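You operate a simulated robot arm through the tools that you are given. There is no shell and no other tool. Be economical: measure what you need, move in short steps, check, and stop when the job is done.

The job below is to be done with a simulated two-armed robot. You get a single attempt, and the scene is never put back.

## Task
Put the stand's two red apples in the blue box and lock it.
Fine: no bruises; the lid falls shut unless held; push the box against the side stop.

Only the result counts: the job must be done as asked and must still hold three seconds after the hand-in. Knocking over, shifting, dropping, spilling or breaking anything else fails it. Lids that push on must go on centred and level and be pressed home; caps that screw on are set level and turned clockwise until they are tight.

## Robot
Two 7-joint arms with two-finger parallel grippers on one trunk, on a base that drives. Base frame: it is fixed to the floor where the robot stands at the start and does not move with it; the origin is under the middle of the robot, x ahead of it, y to its left, z up; the surface under the hand at the start is at about z = 742. Lengths are in mm, angles in rad, forces in N, time in s.
The left shoulder is at the start at [80, 131, 947], the right one opposite. With the tool pointing down near the work surface each hand reaches from about 400 to 860 mm from the robot's upright axis, wherever it stands, measured 20 degrees to its own side. Places, roughly: box catch [500, -100, 800]; box lid [600, 0, 900]. Payload 1.57 kg a hand.
Tool frame (each hand has its own): the origin (TCP) lies between the finger pads and is the grasp point; the fingertips stand 30 mm ahead of it; z points along the fingers, y is the line along which they close. Largest opening 110 mm; finger width 24, thickness 12; the body of the gripper, 48 by 112 mm, starts 78 mm behind the TCP.
Orientation is that of the tool frame in the base frame, as a unit quaternion [w, x, y, z]. With the fingers straight down and closing along the base's y, the tool's x points along the base's -x, its y along +y and its z along -z.

## Interface
- The arms move only by the tool nudge_tool. It takes "left_steps", "right_steps" or both (then of equal length, played together; a hand with none holds still); each is a list that holds one entry, the list of rows, each a list of 6 numbers: the shift along the tool's x, y, z in mm, then the turn, a rotation vector about the tool's x, y, z in rad. In form: [[[x, y, z, ax, ay, az], ...]]. A call has 1 to 20 rows; each row is the pose to reach, as a shift and turn from the pose commanded when the call began, along the tool's axes at that moment. "left_hand" and "right_hand" are, for a hand that has rows, the gripper command, from -1 (fully open) to 1 (shut), values between in proportion, set as the call begins (left out, the last holds). Rows are played at 5 a second. More than 50 mm and 0.15 rad between two rows, or a gripper value outside its range, and nothing of the call is played. Where a pose cannot be reached the arm comes as near as it can. A force on the tool above 90 N (or 10 N above the force at the start of the call, whichever is more), or a blocked arm, ends the call early, and 0.2 s more pass. The fingers move at their own pace (about 108 mm/s each) and stop on an object; they squeeze with about 40 N. The grip force told is the motor's: it shows also when the fingers shut on nothing. Time passes only in rows, and 0.2 s behind the last, so rows that repeat a pose let the fingers close. The reply holds the time, the measured pose of the TCP, the force on the tool along the base axes, the opening and the grip force, in the units named above and with some noise, with the torque about the TCP (base axes, N m) and any sound that the robot's microphone picked up, and new pictures: "show" is both (left out), scene, wrist or none (wrist: the cameras of the hands that moved).
- Cameras (640 x 400 px; columns grow to the right, rows downward): "scene" is now at [-52.2, -21.3, 1424.7]; the picture's right is [-0.23, -0.97, 0.00], its down [-0.52, 0.12, -0.84] and it looks along [0.82, -0.19, -0.54] (base axes); focal length 276 px, centre (320, 200). "left" rides on the left gripper at [70, -16, -141] in its tool frame; the picture's right is [0.23, 0.97, 0.00], its down [-0.86, 0.20, -0.48] and it looks along [-0.47, 0.11, 0.88] (tool axes); focal length 222 px, centre (320, 200). "right" rides on the right gripper at [70, 16, -141] in its tool frame; the picture's right is [-0.23, 0.97, 0.00], its down [-0.86, -0.20, -0.48] and it looks along [-0.47, -0.11, 0.88] (tool axes); focal length 222 px, centre (320, 200). There is no depth. A picture from a camera that has moved, and an enlarged one, comes with that camera's place and axes in the base frame and with its lens.
- drive_base(legs): drives the robot by 1 to 6 legs, each [ahead, left, turn to the left] in mm, mm and rad, along the robot's own axes; the way and the turn of a leg run together, so that a leg with both is an arc; at most 1500 mm and 3.142 rad a leg. The arms and the cameras ride along, it lands a little off, and it stops where it bumps. It gives what a move gives, and a new picture of the scene camera.
- turn_head(pan, tilt): turns the head with the scene camera to pan (to the left, within 1.902 rad either way) and tilt (down, from -0.506 to 1.204), counted from straight ahead of the robot. It gives what a move gives, and a new picture of the scene camera.
- inspect(camera, box): a new picture of the part [left, top, right, bottom] of that camera's present view, enlarged. No time passes.
- finish_job(): hands the job in; it is judged then, once.

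Go step by step. Nothing tells you exact positions but the pictures and the camera data: compare them with the known pose of the tool, close in by small moves and look again before you grip or let go. The budget is 120 turns and 260 pictures, counting those below and the enlarged ones. Unless the task says otherwise, let go and move clear before handing in, and close with one line.

The tools are called after "Emit:" as a command line: name --argument value ..., lists and objects as JSON in quotes. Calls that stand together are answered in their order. nudge_tool: Moves the arms, as the interface text tells. Its arguments: {"type":"object","properties":{"left_steps":{"type":"array","items":{"type":"array","items":{"type":"array","items":{"type":"number"}}}},"left_hand":{"type":"number"},"right_steps":{"type":"array","items":{"type":"array","items":{"type":"array","items":{"type":"number"}}}},"right_hand":{"type":"number"},"show":{"type":"string","enum":["both","scene","wrist","none"]}},"required":[]} The other tools are called the same way: drive_base (legs) drives the base; turn_head (pan, tilt) turns the head that bears the scene camera; inspect (camera, box) takes an enlarged picture of a part of a camera's view; finish_job () hands the job in.

At the start:

```text
t: 0.0
left_eef_pos: [494.6, 130.5, 1220.9]
left_orientation: [0.0, 0.0, 1.0, 0.0]
left_force: [0.3, 0.1, -0.2]
left_torque: [0.03, 0.0, -0.02]
left_finger_gap: 110.0
left_gripper_force: 0.1
right_eef_pos: [492.2, -272.2, 1270.8]
right_orientation: [-0.001, 0.0, 1.0, 0.0]
right_force: [0.1, -0.4, -0.2]
right_torque: [-0.01, -0.02, -0.01]
right_finger_gap: 110.0
right_gripper_force: 0.1
robot x, y, heading: [-2.1, -0.0, 0.001]
head pan, tilt: [-0.23, 0.567]
```

scene: 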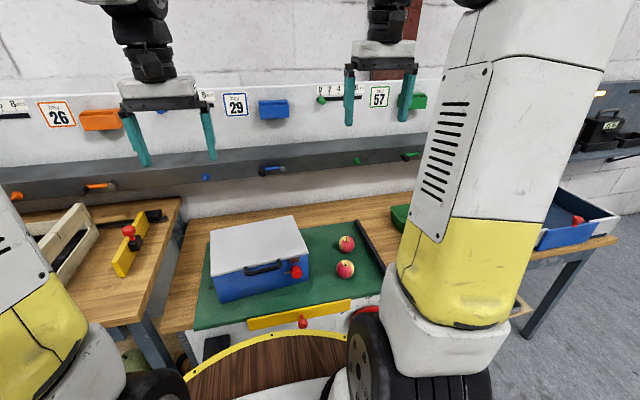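
right: 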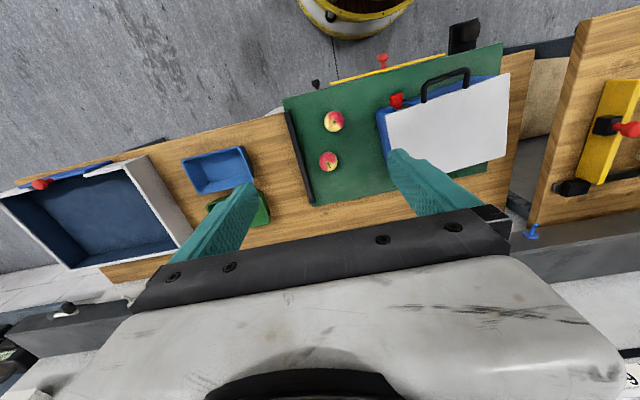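
left: 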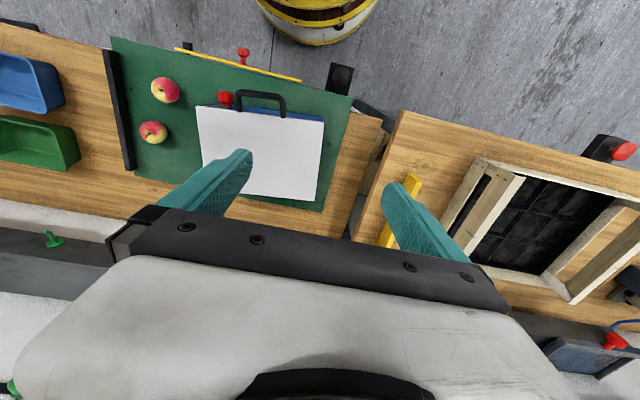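

I see a blue box with a pale lid, a dark handle and a red catch on a green mat, with two apples to its right and a black bar beyond them. I'll enlarge these to measure them.

Emit:
inspect --camera "scene" --box '[180, 200, 400, 340]'

Emit:
inspect --camera "right" --box '[260, 30, 540, 220]'

Emit:
inspect --camera "left" --box '[90, 20, 370, 220]'

```text
2.86 times, centred on (290, 270) of scene
camera zoom: at [-52.2, -21.3, 1424.7], right [-0.23, -0.97, 0.0], down [-0.52, 0.12, -0.84], along [0.82, -0.19, -0.54], focal length 789 px, centre (406, 0)
```

zoom: 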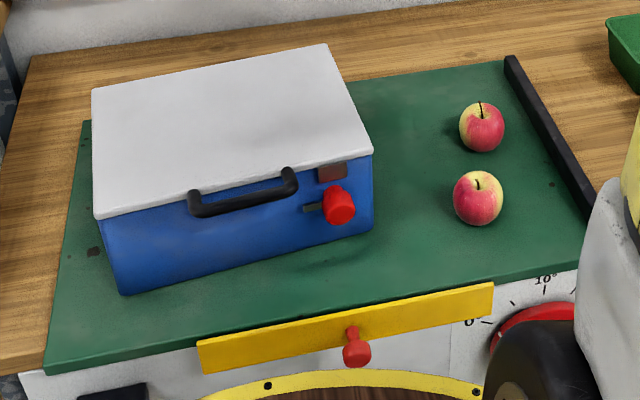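

```text
2.11 times, centred on (400, 125) of right
camera zoom: at [424.2, -255.2, 1412.5], right [0.23, 0.97, 0.0], down [0.86, -0.2, 0.48], along [0.47, -0.11, -0.88], focal length 468 px, centre (152, 358)
```

zoom: 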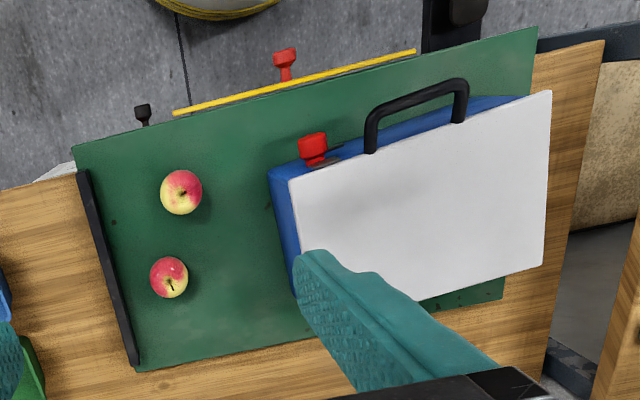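

```text
2.00 times, centred on (230, 120) of left
camera zoom: at [425.3, 114.8, 1362.9], right [-0.23, 0.97, 0.0], down [0.86, 0.2, 0.48], along [0.47, 0.11, -0.88], focal length 444 px, centre (500, 360)
```

zoom: 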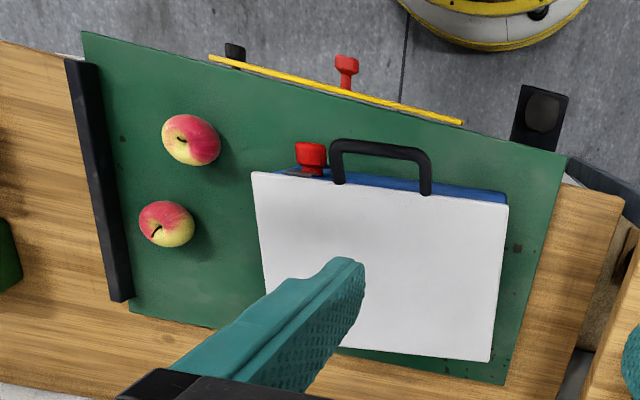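

The box is closed and turned by about 0.11 rad. Its lid front runs roughly from (507,143) to (534,-125) at z 858. The apples are near (535,-242) and (643,-280), and the stop bar is at about y -360. I'll bring the right hand camera closer to study the catch.

Emit:
nudge_tool --right_steps '[[[12, 22, 33, 0, 0, 0], [23, 43, 65, 0, 0, 0], [34, 65, 98, 0, 0, 0], [46, 86, 130, 0, 0, 0], [57, 108, 163, 0, 0, 0], [69, 129, 196, 0, 0, 0], [80, 150, 228, 0, 0, 0], [92, 172, 261, 0, 0, 0], [92, 172, 261, 0, 0, 0]]]' --show "wrist"

```text
t: 2.0
left_eef_pos: [495.1, 130.4, 1220.4]
left_orientation: [0.0, -0.001, 1.0, 0.0]
left_force: [0.1, 0.4, -0.2]
left_torque: [0.0, 0.0, 0.01]
left_finger_gap: 109.6
left_gripper_force: 0.0
right_eef_pos: [400.4, -96.6, 1010.7]
right_orientation: [0.0, 0.0, 1.0, 0.0]
right_force: [-0.5, -0.2, 0.5]
right_torque: [0.01, -0.03, 0.0]
right_finger_gap: 110.0
right_gripper_force: 0.1
robot x, y, heading: [1.8, 0.5, 0.001]
head pan, tilt: [-0.23, 0.567]
camera right: at [331.6, -81.0, 1151.3], right [0.23, 0.97, 0.0], down [0.86, -0.2, 0.48], along [0.47, -0.11, -0.88], focal length 222 px, centre (320, 200)
```

right: 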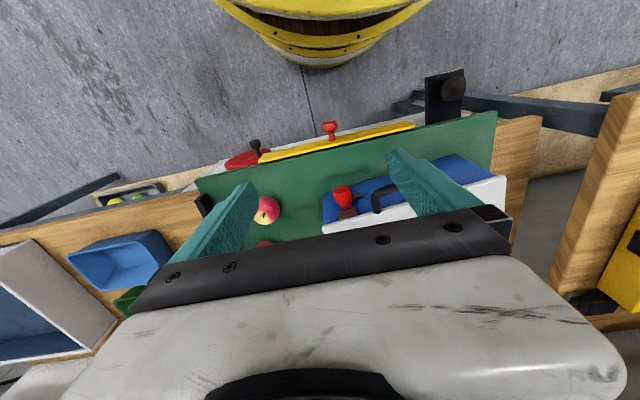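

Emit:
inspect --camera "right" --box '[300, 160, 420, 235]'

Emit:
inspect --camera "scene" --box '[240, 250, 320, 300]'

```text
5.33 times, centred on (360, 198) of right
camera zoom: at [331.6, -81.0, 1151.3], right [0.23, 0.97, 0.0], down [0.86, -0.2, 0.48], along [0.47, -0.11, -0.88], focal length 1185 px, centre (107, 213)
```

zoom: 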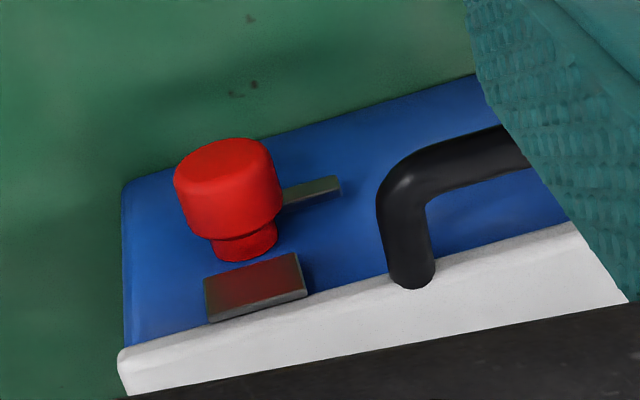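

```text
8.00 times, centred on (280, 275) of scene
camera zoom: at [-52.2, -21.3, 1424.7], right [-0.23, -0.97, 0.0], down [-0.52, 0.12, -0.84], along [0.82, -0.19, -0.54], focal length 2208 px, centre (640, -400)
```

zoom: 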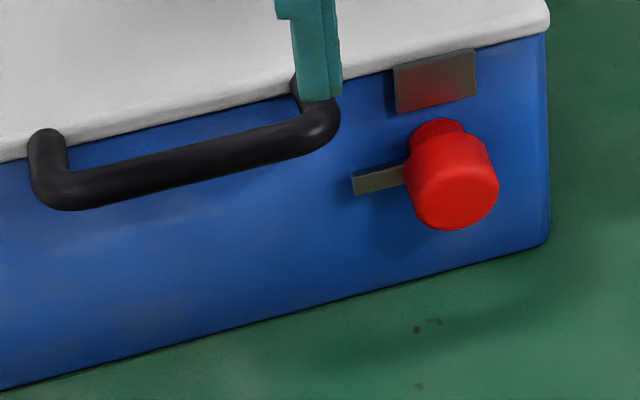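

The catch looks like a quarter-turn latch: its grey bar points left, which is unlocked, and the keeper tab sits above it on the lid. The lid handle is a U sticking out toward me near (490, 8, 860). I'll clear the right hand and turn the left hand to point forward in front of the handle for a closer look.

Emit:
nudge_tool --left_steps '[[[15, -10, 28, 0, -0.131, 0], [30, -20, 56, 0, -0.262, 0], [45, -30, 84, 0, -0.393, 0], [60, -40, 112, 0, -0.524, 0], [75, -50, 140, 0, -0.654, 0], [90, -60, 168, 0, -0.785, 0], [100, -70, 196, 0, -0.916, 0], [105, -80, 225, 0, -1.047, 0], [105, -90, 254, 0, -1.178, 0], [105, -100, 283, 0, -1.309, 0], [105, -110, 312, 0, -1.44, 0], [105, -120, 341, 0, -1.571, 0], [105, -120, 341, 0, -1.571, 0]]]' --right_steps '[[[-3, -40, -12, 0, 0, 0], [-6, -80, -24, 0, 0, 0], [-9, -120, -36, 0, 0, 0], [-12, -150, -48, 0, 0, 0], [-15, -180, -60, 0, 0, 0], [-20, -210, -72, 0, 0, 0], [-25, -233, -84, 0, 0, 0], [-30, -233, -90, 0, 0, 0], [-30, -233, -90, 0, 0, 0], [-30, -233, -90, 0, 0, 0], [-30, -233, -90, 0, 0, 0], [-30, -233, -90, 0, 0, 0], [-30, -233, -90, 0, 0, 0]]]'

```text
t: 4.8
left_eef_pos: [513.3, -66.2, 930.0]
left_orientation: [0.699, 0.009, 0.715, -0.005]
left_force: [0.2, -0.9, 0.0]
left_torque: [0.01, -0.01, 0.02]
left_finger_gap: 109.8
left_gripper_force: 0.1
left hand out of reach, approached as far as the arm can: row 5, 6, 7, 8, 9, 10, 11, 12, 13
right_eef_pos: [424.4, -329.1, 1102.4]
right_orientation: [0.003, -0.001, 1.0, -0.002]
right_force: [0.5, 0.4, -1.0]
right_torque: [-0.03, -0.02, 0.01]
right_finger_gap: 110.2
right_gripper_force: 0.0
robot x, y, heading: [2.2, 0.6, -0.002]
head pan, tilt: [-0.23, 0.567]
camera scene: at [-59.9, -17.7, 1424.4], right [-0.23, -0.97, 0.0], down [-0.52, 0.12, -0.85], along [0.82, -0.19, -0.53], focal length 276 px, centre (320, 200)
camera right: at [353.6, -312.5, 1242.8], right [0.23, 0.97, 0.0], down [0.85, -0.2, 0.48], along [0.47, -0.11, -0.88], focal length 222 px, centre (320, 200)
camera left: at [370.2, -78.4, 863.7], right [0.02, 0.97, -0.22], down [-0.46, 0.2, 0.87], along [0.89, 0.09, 0.45], focal length 222 px, centre (320, 200)
```

scene: 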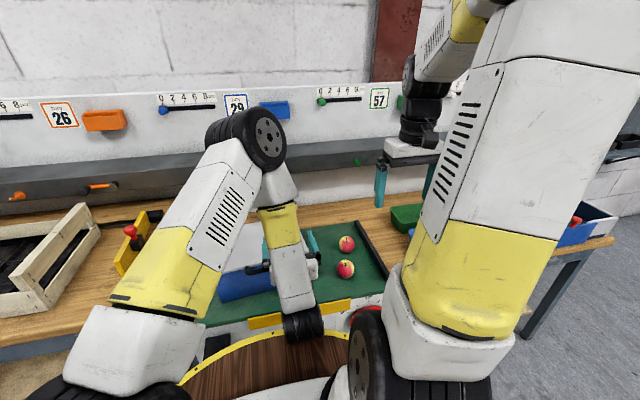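
right: 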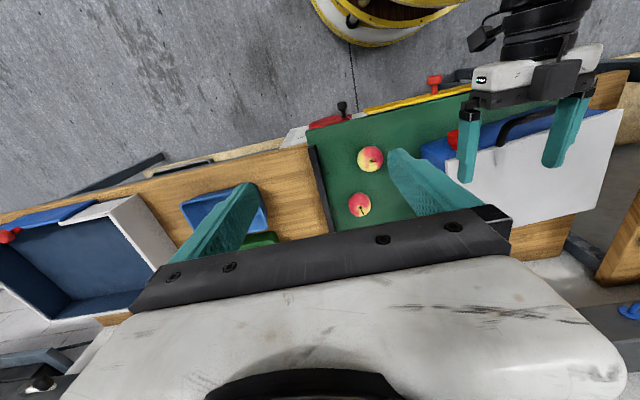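
left: 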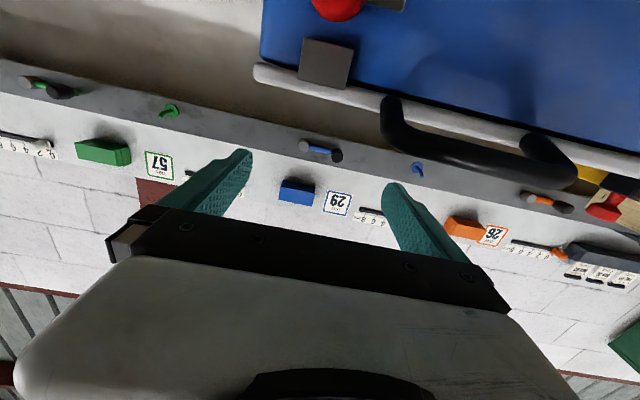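

The pose is out of reach because the robot stands too close. I'll drive back 150 mm.

Emit:
drive_base --legs '[[-150, 0, 0]]'

```text
t: 6.2
left_eef_pos: [364.8, -65.1, 929.4]
left_orientation: [0.7, 0.007, 0.714, -0.004]
left_force: [-0.1, 0.1, 0.4]
left_torque: [-0.01, 0.02, -0.01]
left_finger_gap: 109.9
left_gripper_force: 0.0
right_eef_pos: [273.8, -327.6, 1101.6]
right_orientation: [0.003, 0.0, 1.0, -0.001]
right_force: [-0.8, 0.5, 0.0]
right_torque: [0.0, 0.0, -0.01]
right_finger_gap: 109.9
right_gripper_force: 0.1
robot x, y, heading: [-148.2, 1.7, -0.005]
head pan, tilt: [-0.23, 0.567]
camera scene: at [-209.2, -18.0, 1424.4], right [-0.23, -0.97, 0.0], down [-0.52, 0.12, -0.85], along [0.82, -0.19, -0.53], focal length 276 px, centre (320, 200)
```

scene: 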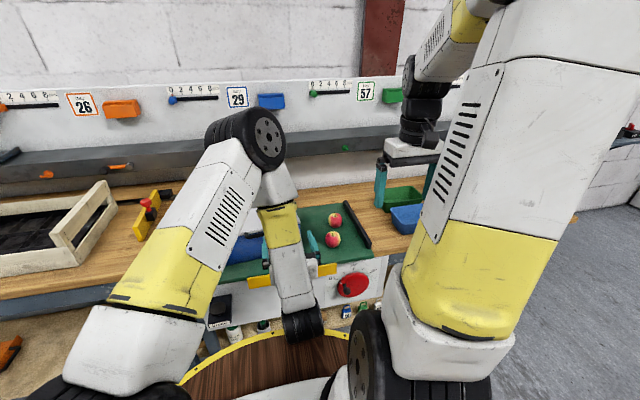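

Next I'll roll the left hand so the fingers close vertically, and check where it ends up.

Emit:
nudge_tool --left_steps '[[[0, 0, 0, 0, 0, 0.143], [0, 0, 0, 0, 0, 0.286], [0, 0, 0, 0, 0, 0.428], [0, 0, 0, 0, 0, 0.571], [0, 0, 0, 0, 0, 0.714], [0, 0, 0, 0, 0, 0.857], [0, 0, 0, 0, 0, 1.0], [0, 0, 0, 0, 0, 1.142], [0, 0, 0, 0, 0, 1.285], [0, 0, 0, 0, 0, 1.428], [0, 0, 0, 0, 0, 1.571], [0, 0, 0, 0, 0, 1.571]]]'

```text
t: 8.8
left_eef_pos: [368.6, -72.5, 928.6]
left_orientation: [0.5, 0.511, 0.5, 0.489]
left_force: [0.0, -0.9, 0.2]
left_torque: [0.03, 0.0, 0.01]
left_finger_gap: 110.1
left_gripper_force: 0.0
right_eef_pos: [277.6, -331.8, 1098.5]
right_orientation: [0.001, 0.001, 1.0, 0.001]
right_force: [-1.0, -0.5, -0.2]
right_torque: [0.0, 0.02, -0.01]
right_finger_gap: 109.9
right_gripper_force: 0.0
robot x, y, heading: [-151.5, 0.6, -0.0]
head pan, tilt: [-0.23, 0.567]
camera scene: at [-203.6, -23.2, 1424.6], right [-0.23, -0.97, 0.0], down [-0.52, 0.12, -0.84], along [0.82, -0.19, -0.54], focal length 276 px, centre (320, 200)
camera left: at [228.2, 1.5, 917.3], right [0.03, 0.23, 0.97], down [-0.49, -0.84, 0.21], along [0.87, -0.49, 0.09], focal length 222 px, centre (320, 200)
```

scene: 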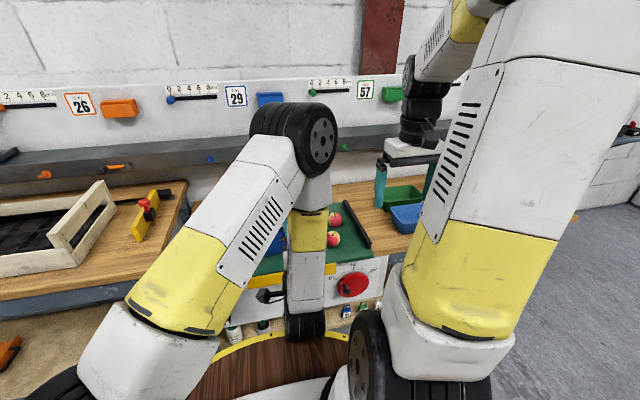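
left: 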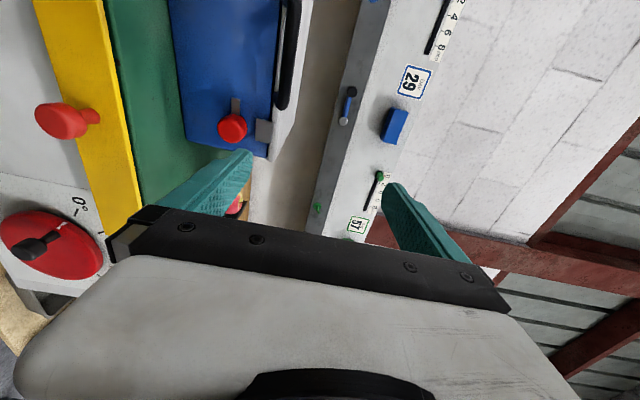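

Now I'll line up with the handle centre, yawing with the box.

Emit:
nudge_tool --left_steps '[[[30, -20, 0, 0, 0.05, 0], [60, -45, 0, 0, 0.11, 0], [80, -62, 20, 0, 0.11, 0], [80, -62, 20, 0, 0.11, 0]]]' --show "wrist"

Emit:
inspect --camera "left" --box '[160, 0, 400, 180]'

```text
t: 9.5
left_eef_pos: [368.6, -58.1, 934.2]
left_orientation: [0.537, 0.449, 0.548, 0.459]
left_force: [1.2, -0.2, -0.3]
left_torque: [0.01, 0.03, 0.02]
left_finger_gap: 110.1
left_gripper_force: 0.0
right_eef_pos: [276.6, -330.9, 1100.4]
right_orientation: [0.002, 0.0, 1.0, 0.001]
right_force: [-1.1, 0.5, 0.1]
right_torque: [0.03, -0.1, 0.03]
right_finger_gap: 109.9
right_gripper_force: 0.1
robot x, y, heading: [-145.8, -0.1, -0.003]
head pan, tilt: [-0.23, 0.567]
stopped in row 3 (left hand): the arm was blocked; the commanded pose is now the measured one
camera left: at [225.9, 4.4, 907.4], right [-0.01, 0.4, 0.92], down [-0.46, -0.82, 0.35], along [0.89, -0.42, 0.19], focal length 222 px, centre (320, 200)
```

left: 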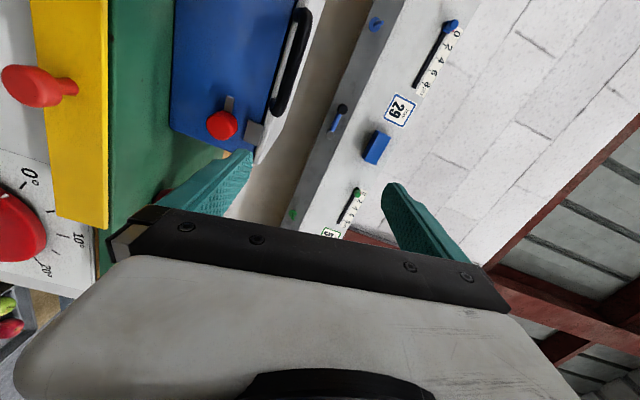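

```text
2.22 times, centred on (280, 90) of left
camera zoom: at [225.9, 4.4, 907.4], right [-0.01, 0.4, 0.92], down [-0.46, -0.82, 0.35], along [0.89, -0.42, 0.19], focal length 494 px, centre (409, 444)
```

zoom: 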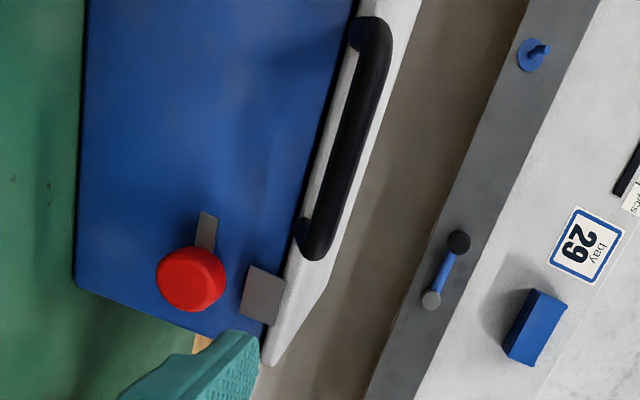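

The arm blocked there because the pose was folded up too close to the body. I'll move forward first and then sideways.

Emit:
nudge_tool --left_steps '[[[0, 0, 35, 0, 0, 0.06], [0, 0, 70, 0, 0, 0.12], [25, 0, 70, 0, 0.03, 0.176], [50, 0, 70, 0, 0.06, 0.176], [77, -25, 70, 0, 0.09, 0.176], [77, -53, 70, 0, 0.09, 0.176], [77, -53, 70, 0, 0.09, 0.176]]]' --show "wrist"

```text
t: 11.1
left_eef_pos: [443.4, 12.7, 867.4]
left_orientation: [0.467, 0.471, 0.531, 0.527]
left_force: [0.4, 0.2, -0.5]
left_torque: [-0.01, 0.0, 0.04]
left_finger_gap: 110.1
left_gripper_force: 0.1
right_eef_pos: [279.6, -331.3, 1099.9]
right_orientation: [0.001, 0.0, 1.0, 0.0]
right_force: [0.8, -0.1, 0.7]
right_torque: [-0.03, 0.01, 0.02]
right_finger_gap: 110.1
right_gripper_force: 0.1
robot x, y, heading: [-149.2, -3.7, -0.007]
head pan, tilt: [-0.23, 0.567]
camera left: at [294.5, 65.6, 852.7], right [-0.02, 0.23, 0.97], down [-0.37, -0.91, 0.2], along [0.93, -0.36, 0.1], focal length 222 px, centre (320, 200)
```

left: 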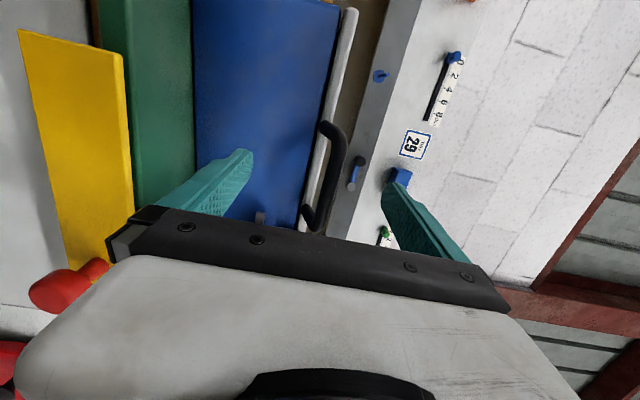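

The handle bar lies between the fingers at z of about 880. I'll raise a little, go in 30 mm and look.

Emit:
nudge_tool --left_steps '[[[0, 12, 10, 0, 0, 0], [0, 12, 30, 0, 0, 0], [0, 12, 30, 0, 0, 0]]]' --show "wrist"

Emit:
inspect --camera "left" --box '[230, 90, 420, 230]'

Emit:
inspect --camera "scene" --box '[220, 180, 360, 290]'

```text
t: 11.9
left_eef_pos: [471.7, 18.7, 877.3]
left_orientation: [0.467, 0.471, 0.531, 0.527]
left_force: [0.1, 0.7, 0.3]
left_torque: [-0.02, -0.02, 0.02]
left_finger_gap: 109.8
left_gripper_force: 0.0
right_eef_pos: [279.6, -330.7, 1100.4]
right_orientation: [0.0, 0.0, 1.0, 0.0]
right_force: [0.1, -0.5, -0.8]
right_torque: [0.0, 0.02, 0.02]
right_finger_gap: 109.8
right_gripper_force: 0.0
robot x, y, heading: [-150.1, 0.7, -0.001]
head pan, tilt: [-0.23, 0.567]
camera left: at [323.5, 71.4, 863.3], right [-0.02, 0.23, 0.97], down [-0.37, -0.91, 0.2], along [0.93, -0.36, 0.1], focal length 222 px, centre (320, 200)
```

left: 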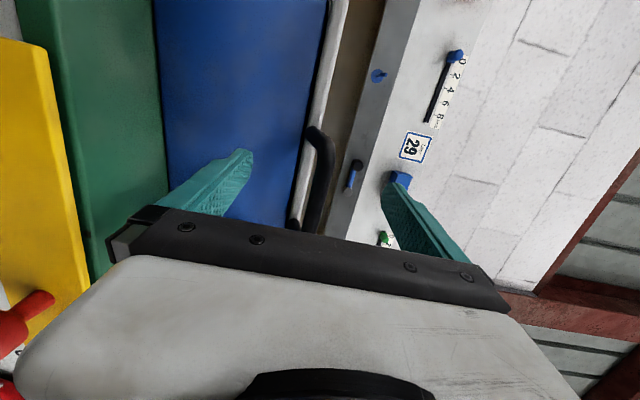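

```text
2.86 times, centred on (325, 160) of left
camera zoom: at [323.5, 71.4, 863.3], right [-0.02, 0.23, 0.97], down [-0.37, -0.91, 0.2], along [0.93, -0.36, 0.1], focal length 635 px, centre (306, 314)
```

zoom: 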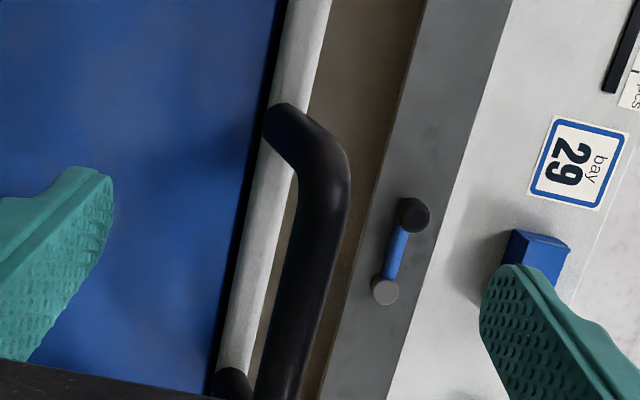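

```text
3.64 times, centred on (290, 235) of scene
camera zoom: at [-201.7, -21.5, 1424.7], right [-0.23, -0.97, 0.0], down [-0.52, 0.12, -0.84], along [0.82, -0.19, -0.54], focal length 1004 px, centre (429, 73)
```

zoom: 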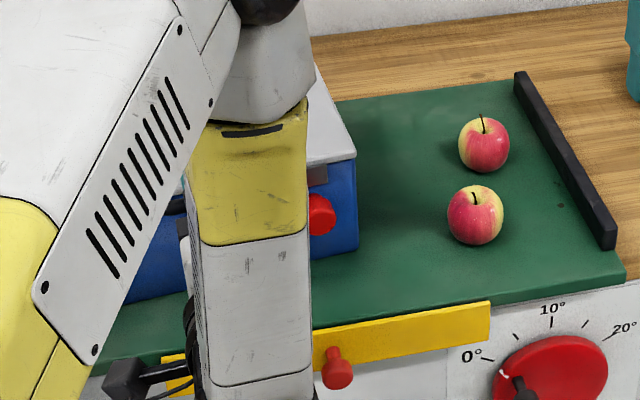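

The bar is centred between the fingers, about 10 mm behind the tips. I'll advance 9 mm more and close.

Emit:
nudge_tool --left_steps '[[[0, 2, 9, 0, 0, 0], [0, 2, 9, 0, 0, 0]]]' --show "none"

Emit:
nudge_tool --left_steps '[[[0, 0, 0, 0, 0, 0], [0, 0, 0, 0, 0, 0], [0, 0, 0, 0, 0, 0], [0, 0, 0, 0, 0, 0]]]' --left_hand 1

```text
t: 12.5
left_eef_pos: [480.5, 18.5, 881.3]
left_orientation: [0.468, 0.471, 0.531, 0.527]
left_force: [0.0, 0.1, 0.5]
left_torque: [0.02, 0.01, 0.0]
left_finger_gap: 110.1
left_gripper_force: 0.1
right_eef_pos: [279.8, -330.9, 1098.7]
right_orientation: [0.0, 0.0, 1.0, 0.0]
right_force: [-0.2, 0.5, -0.3]
right_torque: [-0.01, 0.0, 0.01]
right_finger_gap: 110.3
right_gripper_force: 0.1
robot x, y, heading: [-152.3, -0.3, 0.0]
head pan, tilt: [-0.23, 0.567]
```

```text
t: 13.5
left_eef_pos: [480.5, 20.0, 880.0]
left_orientation: [0.467, 0.471, 0.531, 0.528]
left_force: [0.9, 0.4, 0.0]
left_torque: [0.05, -0.03, 0.01]
left_finger_gap: 12.8
left_gripper_force: 29.5
right_eef_pos: [280.1, -332.3, 1099.7]
right_orientation: [0.0, 0.0, 1.0, 0.001]
right_force: [0.7, 0.9, -0.4]
right_torque: [0.01, -0.03, -0.01]
right_finger_gap: 109.8
right_gripper_force: 0.1
robot x, y, heading: [-154.1, -0.1, -0.001]
head pan, tilt: [-0.23, 0.567]
camera scene: at [-201.6, -21.5, 1424.7], right [-0.23, -0.97, 0.0], down [-0.52, 0.12, -0.84], along [0.82, -0.19, -0.54], focal length 276 px, centre (320, 200)
camera left: at [332.1, 71.8, 865.2], right [-0.02, 0.23, 0.97], down [-0.37, -0.91, 0.2], along [0.93, -0.36, 0.1], focal length 222 px, centre (320, 200)
```

scene: 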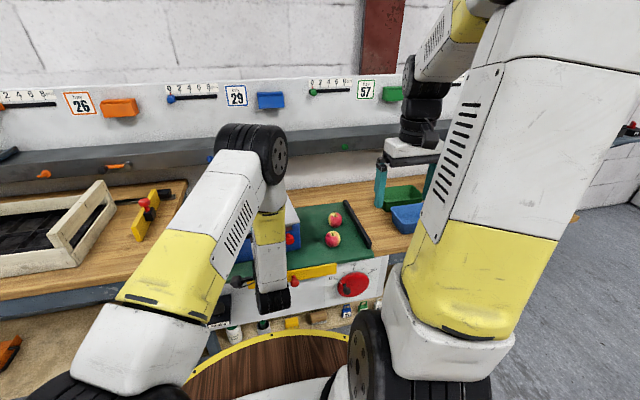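
left: 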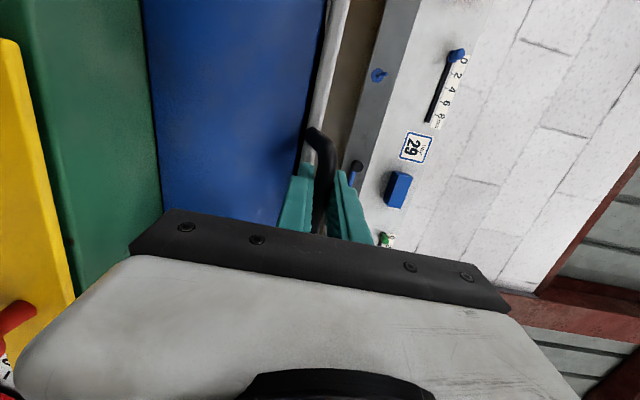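

I have the handle firmly (gap 12.8). I'll start lifting the lid on an arc of about 235 mm radius and watch the forces.

Emit:
nudge_tool --left_steps '[[[0, 11.7, 0.8, 0.05, 0, 0], [0, 23.4, 3, 0.1, 0, 0], [0, 35, 5, 0.15, 0, 0], [0, 46.3, 8.3, 0.2, 0, 0]]]'

```text
t: 14.5
left_eef_pos: [488.3, 18.9, 927.7]
left_orientation: [0.418, 0.515, 0.582, 0.471]
left_force: [-2.9, 3.9, -0.2]
left_torque: [0.2, -0.1, 0.32]
left_finger_gap: 12.6
left_gripper_force: 29.4
right_eef_pos: [278.4, -330.4, 1098.8]
right_orientation: [0.0, 0.0, 1.0, 0.0]
right_force: [-0.2, -0.7, 0.1]
right_torque: [0.01, 0.03, 0.03]
right_finger_gap: 110.0
right_gripper_force: 0.0
robot x, y, heading: [-149.1, 2.4, -0.006]
head pan, tilt: [-0.23, 0.567]
camera scene: at [-201.8, -21.3, 1424.7], right [-0.23, -0.97, 0.0], down [-0.52, 0.12, -0.84], along [0.82, -0.19, -0.54], focal length 276 px, centre (320, 200)
camera left: at [339.8, 71.9, 941.0], right [0.17, 0.25, 0.95], down [-0.32, -0.9, 0.29], along [0.93, -0.36, -0.07], focal length 222 px, centre (320, 200)
```

scene: 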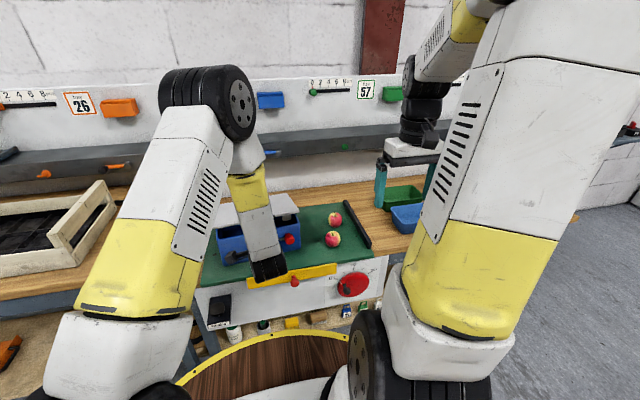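
left: 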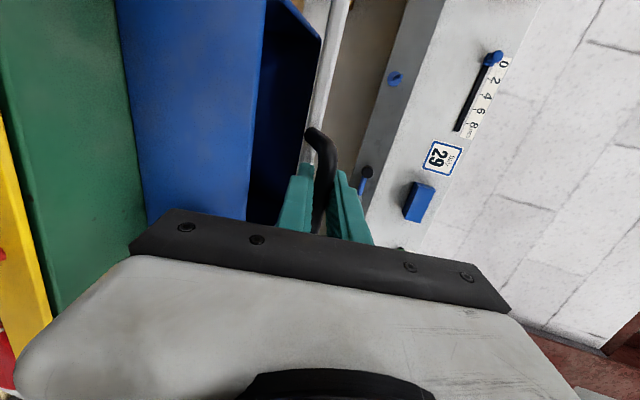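

The lid is opening with low forces. Continuing the arc.

Emit:
nudge_tool --left_steps '[[[0, 23.4, 3, 0.1, 0, 0], [0, 46.3, 8.3, 0.2, 0, 0], [0, 68.6, 15.8, 0.3, 0, 0], [0, 90.1, 25.5, 0.4, 0, 0], [0, 110.5, 37.4, 0.5, 0, 0], [0, 129.6, 51.2, 0.6, 0, 0]]]'

```text
t: 15.9
left_eef_pos: [564.7, 26.5, 1042.6]
left_orientation: [0.248, 0.615, 0.694, 0.278]
left_force: [2.0, -0.4, -0.1]
left_torque: [0.26, -0.09, -0.22]
left_finger_gap: 12.6
left_gripper_force: 29.8
right_eef_pos: [280.2, -332.1, 1097.9]
right_orientation: [-0.001, 0.0, 1.0, 0.0]
right_force: [0.8, -0.1, -0.1]
right_torque: [0.0, 0.02, -0.01]
right_finger_gap: 110.0
right_gripper_force: 0.0
robot x, y, heading: [-147.2, -2.6, 0.001]
head pan, tilt: [-0.23, 0.567]
camera scene: at [-201.6, -21.6, 1424.7], right [-0.23, -0.97, 0.0], down [-0.52, 0.12, -0.84], along [0.82, -0.19, -0.54], focal length 276 px, centre (320, 200)
camera left: at [448.8, 83.7, 1135.3], right [0.67, 0.31, 0.67], down [-0.08, -0.87, 0.48], along [0.74, -0.38, -0.56], focal length 222 px, centre (320, 200)
```

scene: 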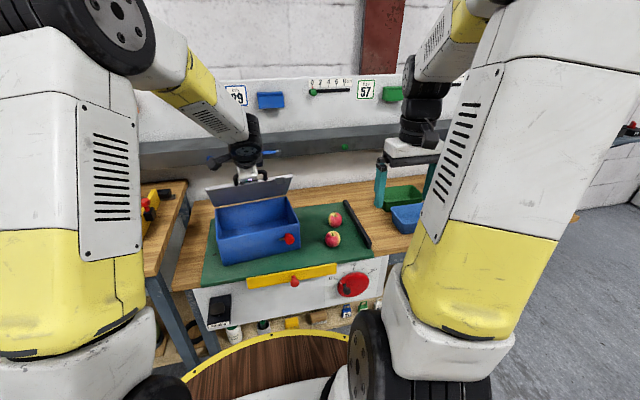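
left: 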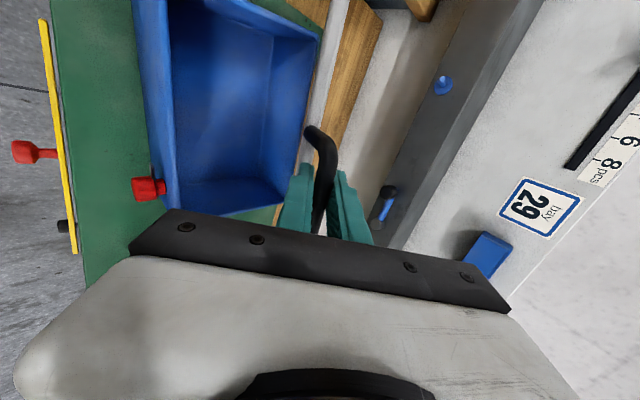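

Excellent, the lid is up about 46° with small forces. I'll go on to about 75°.

Emit:
nudge_tool --left_steps '[[[0, 23.4, 3, 0.1, 0, 0], [0, 46.3, 8.3, 0.2, 0, 0], [0, 68.6, 15.8, 0.3, 0, 0], [0, 90.1, 25.5, 0.4, 0, 0], [0, 110.5, 37.4, 0.5, 0, 0], [0, 110.5, 37.4, 0.5, 0, 0]]]'

Emit:
inspect --camera "scene" --box '[180, 150, 400, 290]'

```text
t: 17.3
left_eef_pos: [672.2, 40.3, 1093.2]
left_orientation: [0.087, 0.658, 0.741, 0.098]
left_force: [0.9, 0.3, -7.1]
left_torque: [0.5, -0.08, 0.14]
left_finger_gap: 12.8
left_gripper_force: 30.0
right_eef_pos: [279.6, -331.3, 1098.3]
right_orientation: [0.0, -0.001, 1.0, 0.0]
right_force: [0.4, 0.1, 0.3]
right_torque: [-0.03, 0.05, -0.02]
right_finger_gap: 110.0
right_gripper_force: 0.0
robot x, y, heading: [-150.3, -3.5, 0.002]
head pan, tilt: [-0.23, 0.567]
camera scene: at [-201.3, -21.4, 1424.7], right [-0.23, -0.97, 0.0], down [-0.52, 0.12, -0.84], along [0.82, -0.19, -0.54], focal length 276 px, centre (320, 200)
camera left: at [611.7, 103.8, 1225.2], right [0.91, 0.34, 0.25], down [0.17, -0.84, 0.51], along [0.38, -0.42, -0.82], focal length 222 px, centre (320, 200)
```

scene: 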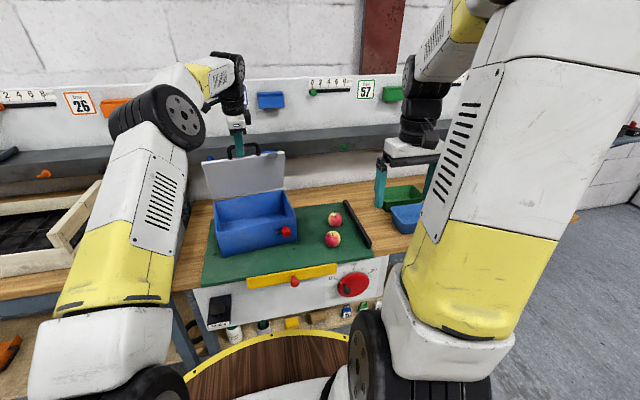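
left: 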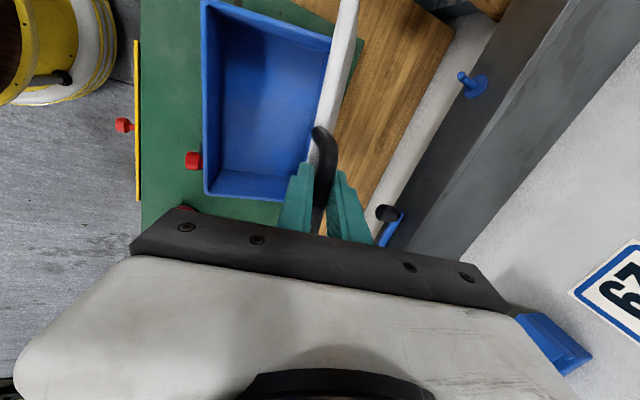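

```text
2.86 times, centred on (290, 220) of scene
camera zoom: at [-201.3, -21.4, 1424.7], right [-0.23, -0.97, 0.0], down [-0.52, 0.12, -0.84], along [0.82, -0.19, -0.54], focal length 789 px, centre (406, 143)
```

zoom: 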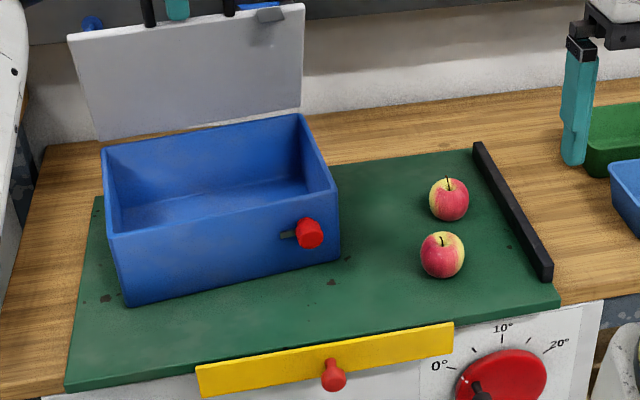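

The box stands open, though the lid arc has slid it about 43 mm further back; it is still on the mat. Now I'll bring the right hand above the near apple with the gap set to about 84 mm.

Emit:
nudge_tool --right_steps '[[[-32, 11, 21, 0, 0, 0], [-64, 22, 42, 0, 0, 0], [-96, 33, 63, 0, 0, 0], [-128, 44, 84, 0, 0, 0], [-160, 55, 105, 0, 0, 0], [-192, 66, 126, 0, 0, 0], [-224, 77, 148, 0, 0, 0], [-255, 89, 169, 0, 0, 0], [-255, 89, 169, 0, 0, 0]]]' --right_hand -0.527

Emit:
inspect --camera "right" --box '[220, 100, 420, 240]'

```text
t: 19.3
left_eef_pos: [672.4, 39.8, 1093.3]
left_orientation: [0.087, 0.658, 0.742, 0.098]
left_force: [-0.1, 0.0, -9.8]
left_torque: [0.15, -0.08, 0.0]
left_finger_gap: 12.8
left_gripper_force: 29.5
right_eef_pos: [534.9, -242.7, 930.3]
right_orientation: [0.001, -0.001, 1.0, 0.0]
right_force: [-0.4, 0.2, 0.5]
right_torque: [-0.01, -0.04, 0.03]
right_finger_gap: 84.0
right_gripper_force: 0.0
robot x, y, heading: [-151.9, 0.3, -0.001]
head pan, tilt: [-0.23, 0.567]
camera scene: at [-201.2, -21.4, 1424.7], right [-0.23, -0.97, 0.0], down [-0.52, 0.12, -0.84], along [0.82, -0.19, -0.54], focal length 276 px, centre (320, 200)
camera right: at [466.2, -226.6, 1071.3], right [0.23, 0.97, 0.0], down [0.86, -0.2, 0.48], along [0.47, -0.11, -0.88], focal length 222 px, centre (320, 200)
```

scene: 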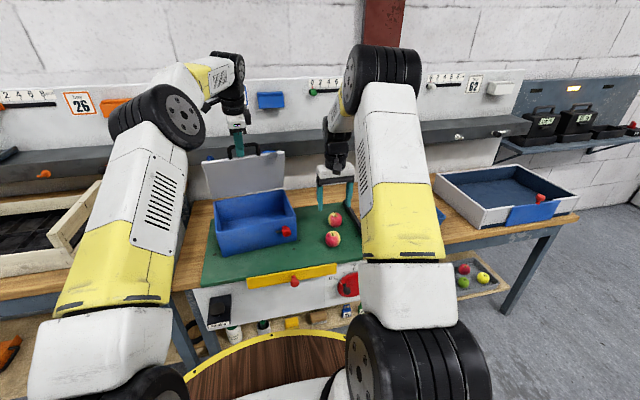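
right: 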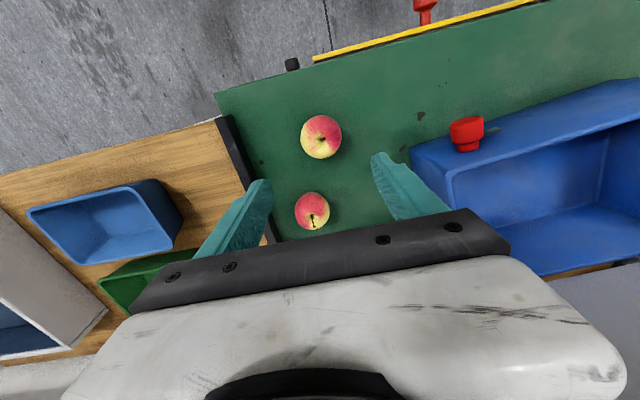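

```text
2.86 times, centred on (320, 170) of right
camera zoom: at [466.2, -226.6, 1071.3], right [0.23, 0.97, 0.0], down [0.86, -0.2, 0.48], along [0.47, -0.11, -0.88], focal length 635 px, centre (320, 286)
```

zoom: 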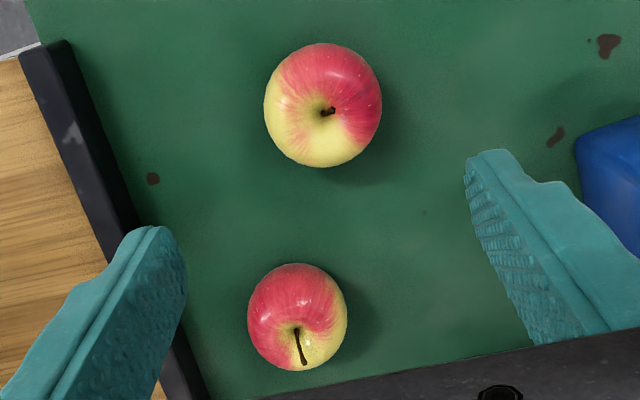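

The near apple is at (533,-241) with a diameter of about 55 mm. I'll descend to it with the fingers straddling it.

Emit:
nudge_tool --right_steps '[[[2, 1, 40, 0, 0, 0], [2, 1, 80, 0, 0, 0], [2, 1, 115, 0, 0, 0], [2, 1, 135, 0, 0, 0], [2, 1, 150, 0, 0, 0], [2, 1, 150, 0, 0, 0]]]' --show "wrist"

```text
t: 20.7
left_eef_pos: [672.8, 40.2, 1092.4]
left_orientation: [0.088, 0.658, 0.741, 0.098]
left_force: [0.1, 0.4, -8.3]
left_torque: [0.07, -0.02, -0.02]
left_finger_gap: 12.6
left_gripper_force: 29.4
right_eef_pos: [533.1, -239.6, 777.9]
right_orientation: [0.0, 0.0, 1.0, 0.0]
right_force: [0.4, 0.0, 0.0]
right_torque: [-0.01, -0.01, 0.02]
right_finger_gap: 84.1
right_gripper_force: 0.1
robot x, y, heading: [-148.5, -0.2, 0.002]
head pan, tilt: [-0.23, 0.567]
camera right: at [464.3, -223.7, 919.1], right [0.23, 0.97, 0.0], down [0.86, -0.2, 0.48], along [0.47, -0.11, -0.88], focal length 222 px, centre (320, 200)
```

right: 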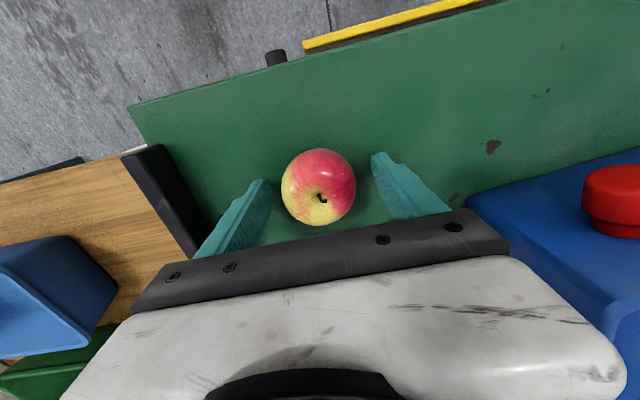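

Closing gently in steps, starting near the apple's width.

Emit:
nudge_tool --right_steps '[[[0, 0, 0, 0, 0, 0], [0, 0, 0, 0, 0, 0]]]' --right_hand -0.036 --show "none"

Emit:
nudge_tool --right_steps '[[[0, 0, 0, 0, 0, 0], [0, 0, 0, 0, 0, 0]]]' --right_hand 0.01 --show "wrist"

```text
t: 21.3
left_eef_pos: [671.2, 39.8, 1092.9]
left_orientation: [0.087, 0.659, 0.741, 0.098]
left_force: [0.0, 0.6, -8.1]
left_torque: [0.04, 0.02, -0.03]
left_finger_gap: 12.6
left_gripper_force: 29.8
right_eef_pos: [532.7, -240.6, 778.3]
right_orientation: [0.0, 0.0, 1.0, 0.001]
right_force: [0.4, 0.3, 0.4]
right_torque: [0.02, -0.03, -0.02]
right_finger_gap: 56.7
right_gripper_force: 0.0
robot x, y, heading: [-150.2, -3.0, -0.0]
head pan, tilt: [-0.23, 0.567]
```

```text
t: 21.9
left_eef_pos: [671.8, 40.3, 1093.1]
left_orientation: [0.087, 0.659, 0.741, 0.098]
left_force: [0.2, 0.1, -7.7]
left_torque: [0.03, 0.04, 0.0]
left_finger_gap: 12.3
left_gripper_force: 29.1
right_eef_pos: [532.4, -239.9, 778.4]
right_orientation: [0.0, 0.0, 1.0, 0.0]
right_force: [-0.4, 0.0, -0.9]
right_torque: [0.02, 0.01, 0.0]
right_finger_gap: 55.4
right_gripper_force: 0.5
robot x, y, heading: [-148.0, -0.4, 0.0]
head pan, tilt: [-0.23, 0.567]
camera right: at [464.2, -223.6, 919.3], right [0.23, 0.97, 0.0], down [0.86, -0.2, 0.48], along [0.47, -0.11, -0.88], focal length 222 px, centre (320, 200)
```

right: 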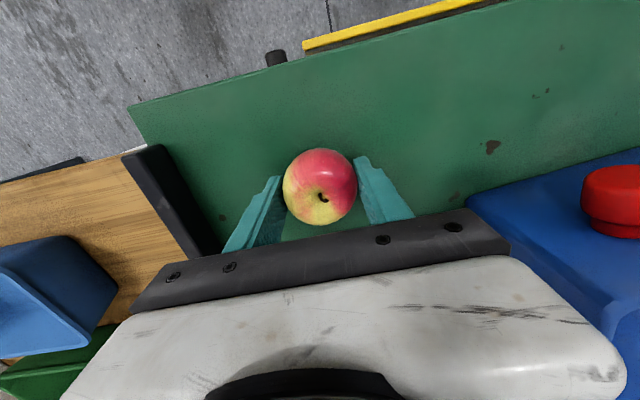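

Contact is at a gap of 55.4. I'll increase the squeeze a little at a time.

Emit:
nudge_tool --right_steps '[[[0, 0, 0, 0, 0, 0], [0, 0, 0, 0, 0, 0]]]' --right_hand 0.06 --show "none"

Emit:
nudge_tool --right_steps '[[[0, 0, 0, 0, 0, 0], [0, 0, 0, 0, 0, 0]]]' --right_hand 0.1 --show "none"

```text
t: 22.5
left_eef_pos: [672.5, 41.1, 1092.0]
left_orientation: [0.087, 0.659, 0.741, 0.098]
left_force: [-0.3, 0.0, -8.3]
left_torque: [0.03, -0.02, -0.02]
left_finger_gap: 12.6
left_gripper_force: 29.6
right_eef_pos: [532.3, -240.2, 778.5]
right_orientation: [0.0, 0.001, 1.0, -0.001]
right_force: [-0.3, 0.0, -0.4]
right_torque: [0.02, 0.01, -0.03]
right_finger_gap: 54.1
right_gripper_force: 39.8
robot x, y, heading: [-151.0, -4.1, -0.003]
head pan, tilt: [-0.23, 0.567]
```

```text
t: 23.1
left_eef_pos: [672.5, 40.4, 1093.0]
left_orientation: [0.087, 0.658, 0.741, 0.099]
left_force: [-0.6, 0.0, -7.3]
left_torque: [0.07, 0.03, -0.03]
left_finger_gap: 12.5
left_gripper_force: 29.7
right_eef_pos: [533.6, -239.4, 779.2]
right_orientation: [0.0, -0.001, 1.0, 0.0]
right_force: [-0.1, -0.2, -0.3]
right_torque: [0.01, 0.0, 0.01]
right_finger_gap: 54.3
right_gripper_force: 39.9
robot x, y, heading: [-146.9, 0.2, -0.002]
head pan, tilt: [-0.23, 0.567]
```

The force rises sharply at a gap of 54.2. I'll ease it back to a lighter hold.

Emit:
nudge_tool --right_steps '[[[0, 0, 0, 0, 0, 0], [0, 0, 0, 0, 0, 0]]]' --right_hand 0.03 --show "none"

```text
t: 23.7
left_eef_pos: [672.1, 39.5, 1092.7]
left_orientation: [0.087, 0.658, 0.741, 0.098]
left_force: [0.0, 0.9, -8.1]
left_torque: [0.01, -0.02, 0.0]
left_finger_gap: 12.6
left_gripper_force: 29.6
right_eef_pos: [533.1, -239.6, 779.8]
right_orientation: [0.0, 0.0, 1.0, 0.001]
right_force: [0.1, -0.2, -0.4]
right_torque: [-0.02, 0.02, 0.02]
right_finger_gap: 54.6
right_gripper_force: 23.6
robot x, y, heading: [-150.0, 3.7, 0.001]
head pan, tilt: [-0.23, 0.567]
```

At 23 N I can ease off slightly more and lift the apple.

Emit:
nudge_tool --right_steps '[[[0, 0, -10, 0, 0, 0], [0, 0, -40, 0, 0, 0], [0, 0, -80, 0, 0, 0], [0, 0, -120, 0, 0, 0], [0, 0, -155, 0, 0, 0], [0, 0, -155, 0, 0, 0]]]' --right_hand 0.025 --show "wrist"

```text
t: 25.1
left_eef_pos: [672.1, 40.5, 1091.6]
left_orientation: [0.087, 0.658, 0.741, 0.098]
left_force: [0.4, 0.6, -6.9]
left_torque: [-0.03, 0.0, 0.02]
left_finger_gap: 12.7
left_gripper_force: 29.3
right_eef_pos: [533.2, -239.1, 938.6]
right_orientation: [0.0, -0.001, 1.0, 0.0]
right_force: [0.0, 0.2, -0.3]
right_torque: [0.01, -0.01, -0.01]
right_finger_gap: 54.9
right_gripper_force: 1.5
robot x, y, heading: [-147.1, -0.6, -0.0]
head pan, tilt: [-0.23, 0.567]
camera right: at [464.9, -223.0, 1079.8], right [0.23, 0.97, 0.0], down [0.86, -0.2, 0.48], along [0.47, -0.11, -0.88], focal length 222 px, centre (320, 200)
```

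right: 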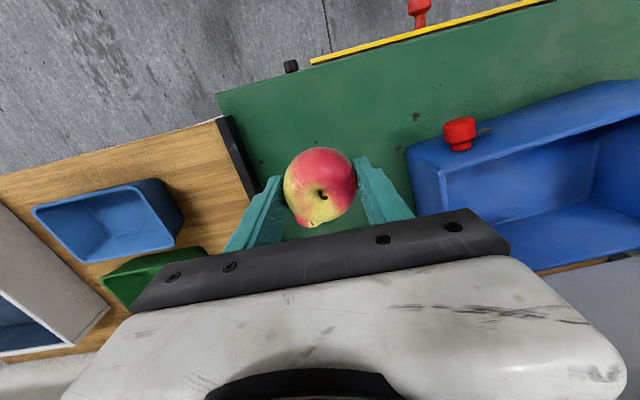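

The apple is lifted but the grip is only 1.5 N, so I'll firm it up before travelling.

Emit:
nudge_tool --right_steps '[[[0, 0, 0, 0, 0, 0], [0, 0, 0, 0, 0, 0]]]' --right_hand 0.032 --show "none"

```text
t: 25.7
left_eef_pos: [671.8, 40.1, 1092.0]
left_orientation: [0.088, 0.658, 0.741, 0.098]
left_force: [0.4, 0.8, -7.8]
left_torque: [-0.02, 0.0, -0.01]
left_finger_gap: 12.4
left_gripper_force: 30.3
right_eef_pos: [533.9, -240.5, 938.8]
right_orientation: [0.0, 0.0, 1.0, 0.0]
right_force: [-0.2, -0.2, -1.0]
right_torque: [0.03, 0.0, 0.03]
right_finger_gap: 55.1
right_gripper_force: 1.3
robot x, y, heading: [-150.7, 1.5, -0.001]
head pan, tilt: [-0.23, 0.567]
```

Emit:
nudge_tool --right_steps '[[[0, 0, 0, 0, 0, 0], [0, 0, 0, 0, 0, 0]]]' --right_hand 0.045 --show "none"

```text
t: 26.3
left_eef_pos: [671.6, 39.2, 1092.4]
left_orientation: [0.087, 0.658, 0.742, 0.098]
left_force: [0.2, 0.9, -8.1]
left_torque: [-0.02, 0.03, 0.02]
left_finger_gap: 12.6
left_gripper_force: 29.6
right_eef_pos: [532.5, -239.2, 938.8]
right_orientation: [-0.001, 0.0, 1.0, 0.0]
right_force: [-0.4, -0.8, -0.6]
right_torque: [0.01, -0.01, 0.0]
right_finger_gap: 54.0
right_gripper_force: 40.3
robot x, y, heading: [-148.3, -0.2, -0.003]
head pan, tilt: [-0.23, 0.567]
```

Grip is firm now. I'll carry the apple over the box, keeping high.

Emit:
nudge_tool --right_steps '[[[-11, 30, 0, 0, 0, 0], [-22, 62, 0, 0, 0, 0], [-33, 97, 0, 0, 0, 0], [-44, 132, 0, 0, 0, 0], [-55, 167, 0, 0, 0, 0], [-66, 202, 0, 0, 0, 0], [-77, 237, 0, 0, 0, 0], [-87, 265, 0, 0, 0, 0], [-87, 265, 0, 0, 0, 0]]]' --right_hand 0.035

```text
t: 28.0
left_eef_pos: [680.1, 66.4, 1093.0]
left_orientation: [0.084, 0.646, 0.751, 0.113]
left_force: [10.0, 2.0, -6.7]
left_torque: [-0.47, 0.87, 0.4]
left_finger_gap: 12.4
left_gripper_force: 29.1
right_eef_pos: [614.0, -11.7, 935.3]
right_orientation: [0.0, 0.008, 1.0, -0.004]
right_force: [0.3, -0.7, -0.9]
right_torque: [0.05, -0.02, -0.04]
right_finger_gap: 53.8
right_gripper_force: 40.0
robot x, y, heading: [-149.3, 1.5, 0.004]
head pan, tilt: [-0.23, 0.567]
stopped in row 8 (left hand): the force on the tool passed its limit at 119 N (the readings are from after the stop); the commanded pose is now the measured one
camera scene: at [-201.4, -21.8, 1424.7], right [-0.23, -0.97, 0.0], down [-0.52, 0.12, -0.84], along [0.82, -0.19, -0.54], focal length 276 px, centre (320, 200)
camera right: at [544.7, 6.4, 1075.3], right [0.24, 0.97, -0.01], down [0.85, -0.21, 0.48], along [0.47, -0.12, -0.88], focal length 222 px, centre (320, 200)
```

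scene: 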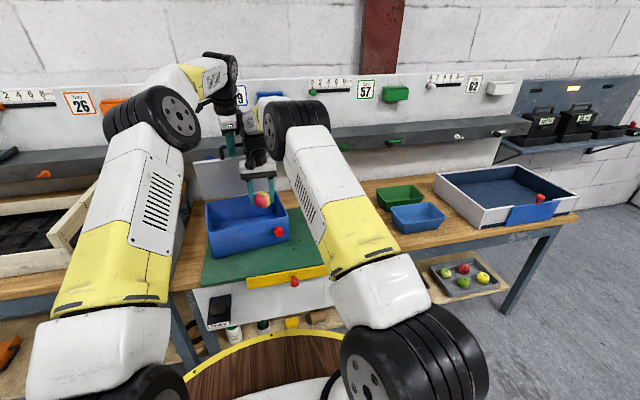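
right: 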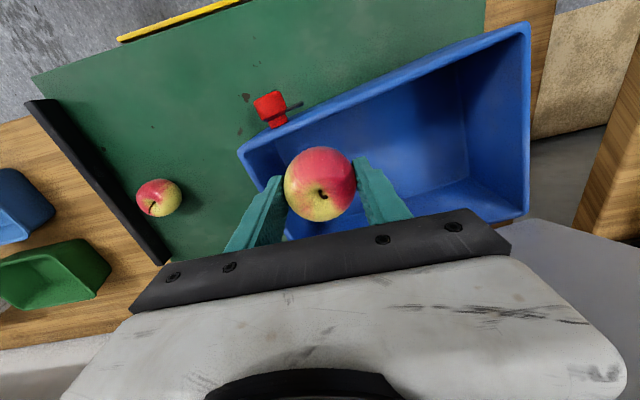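

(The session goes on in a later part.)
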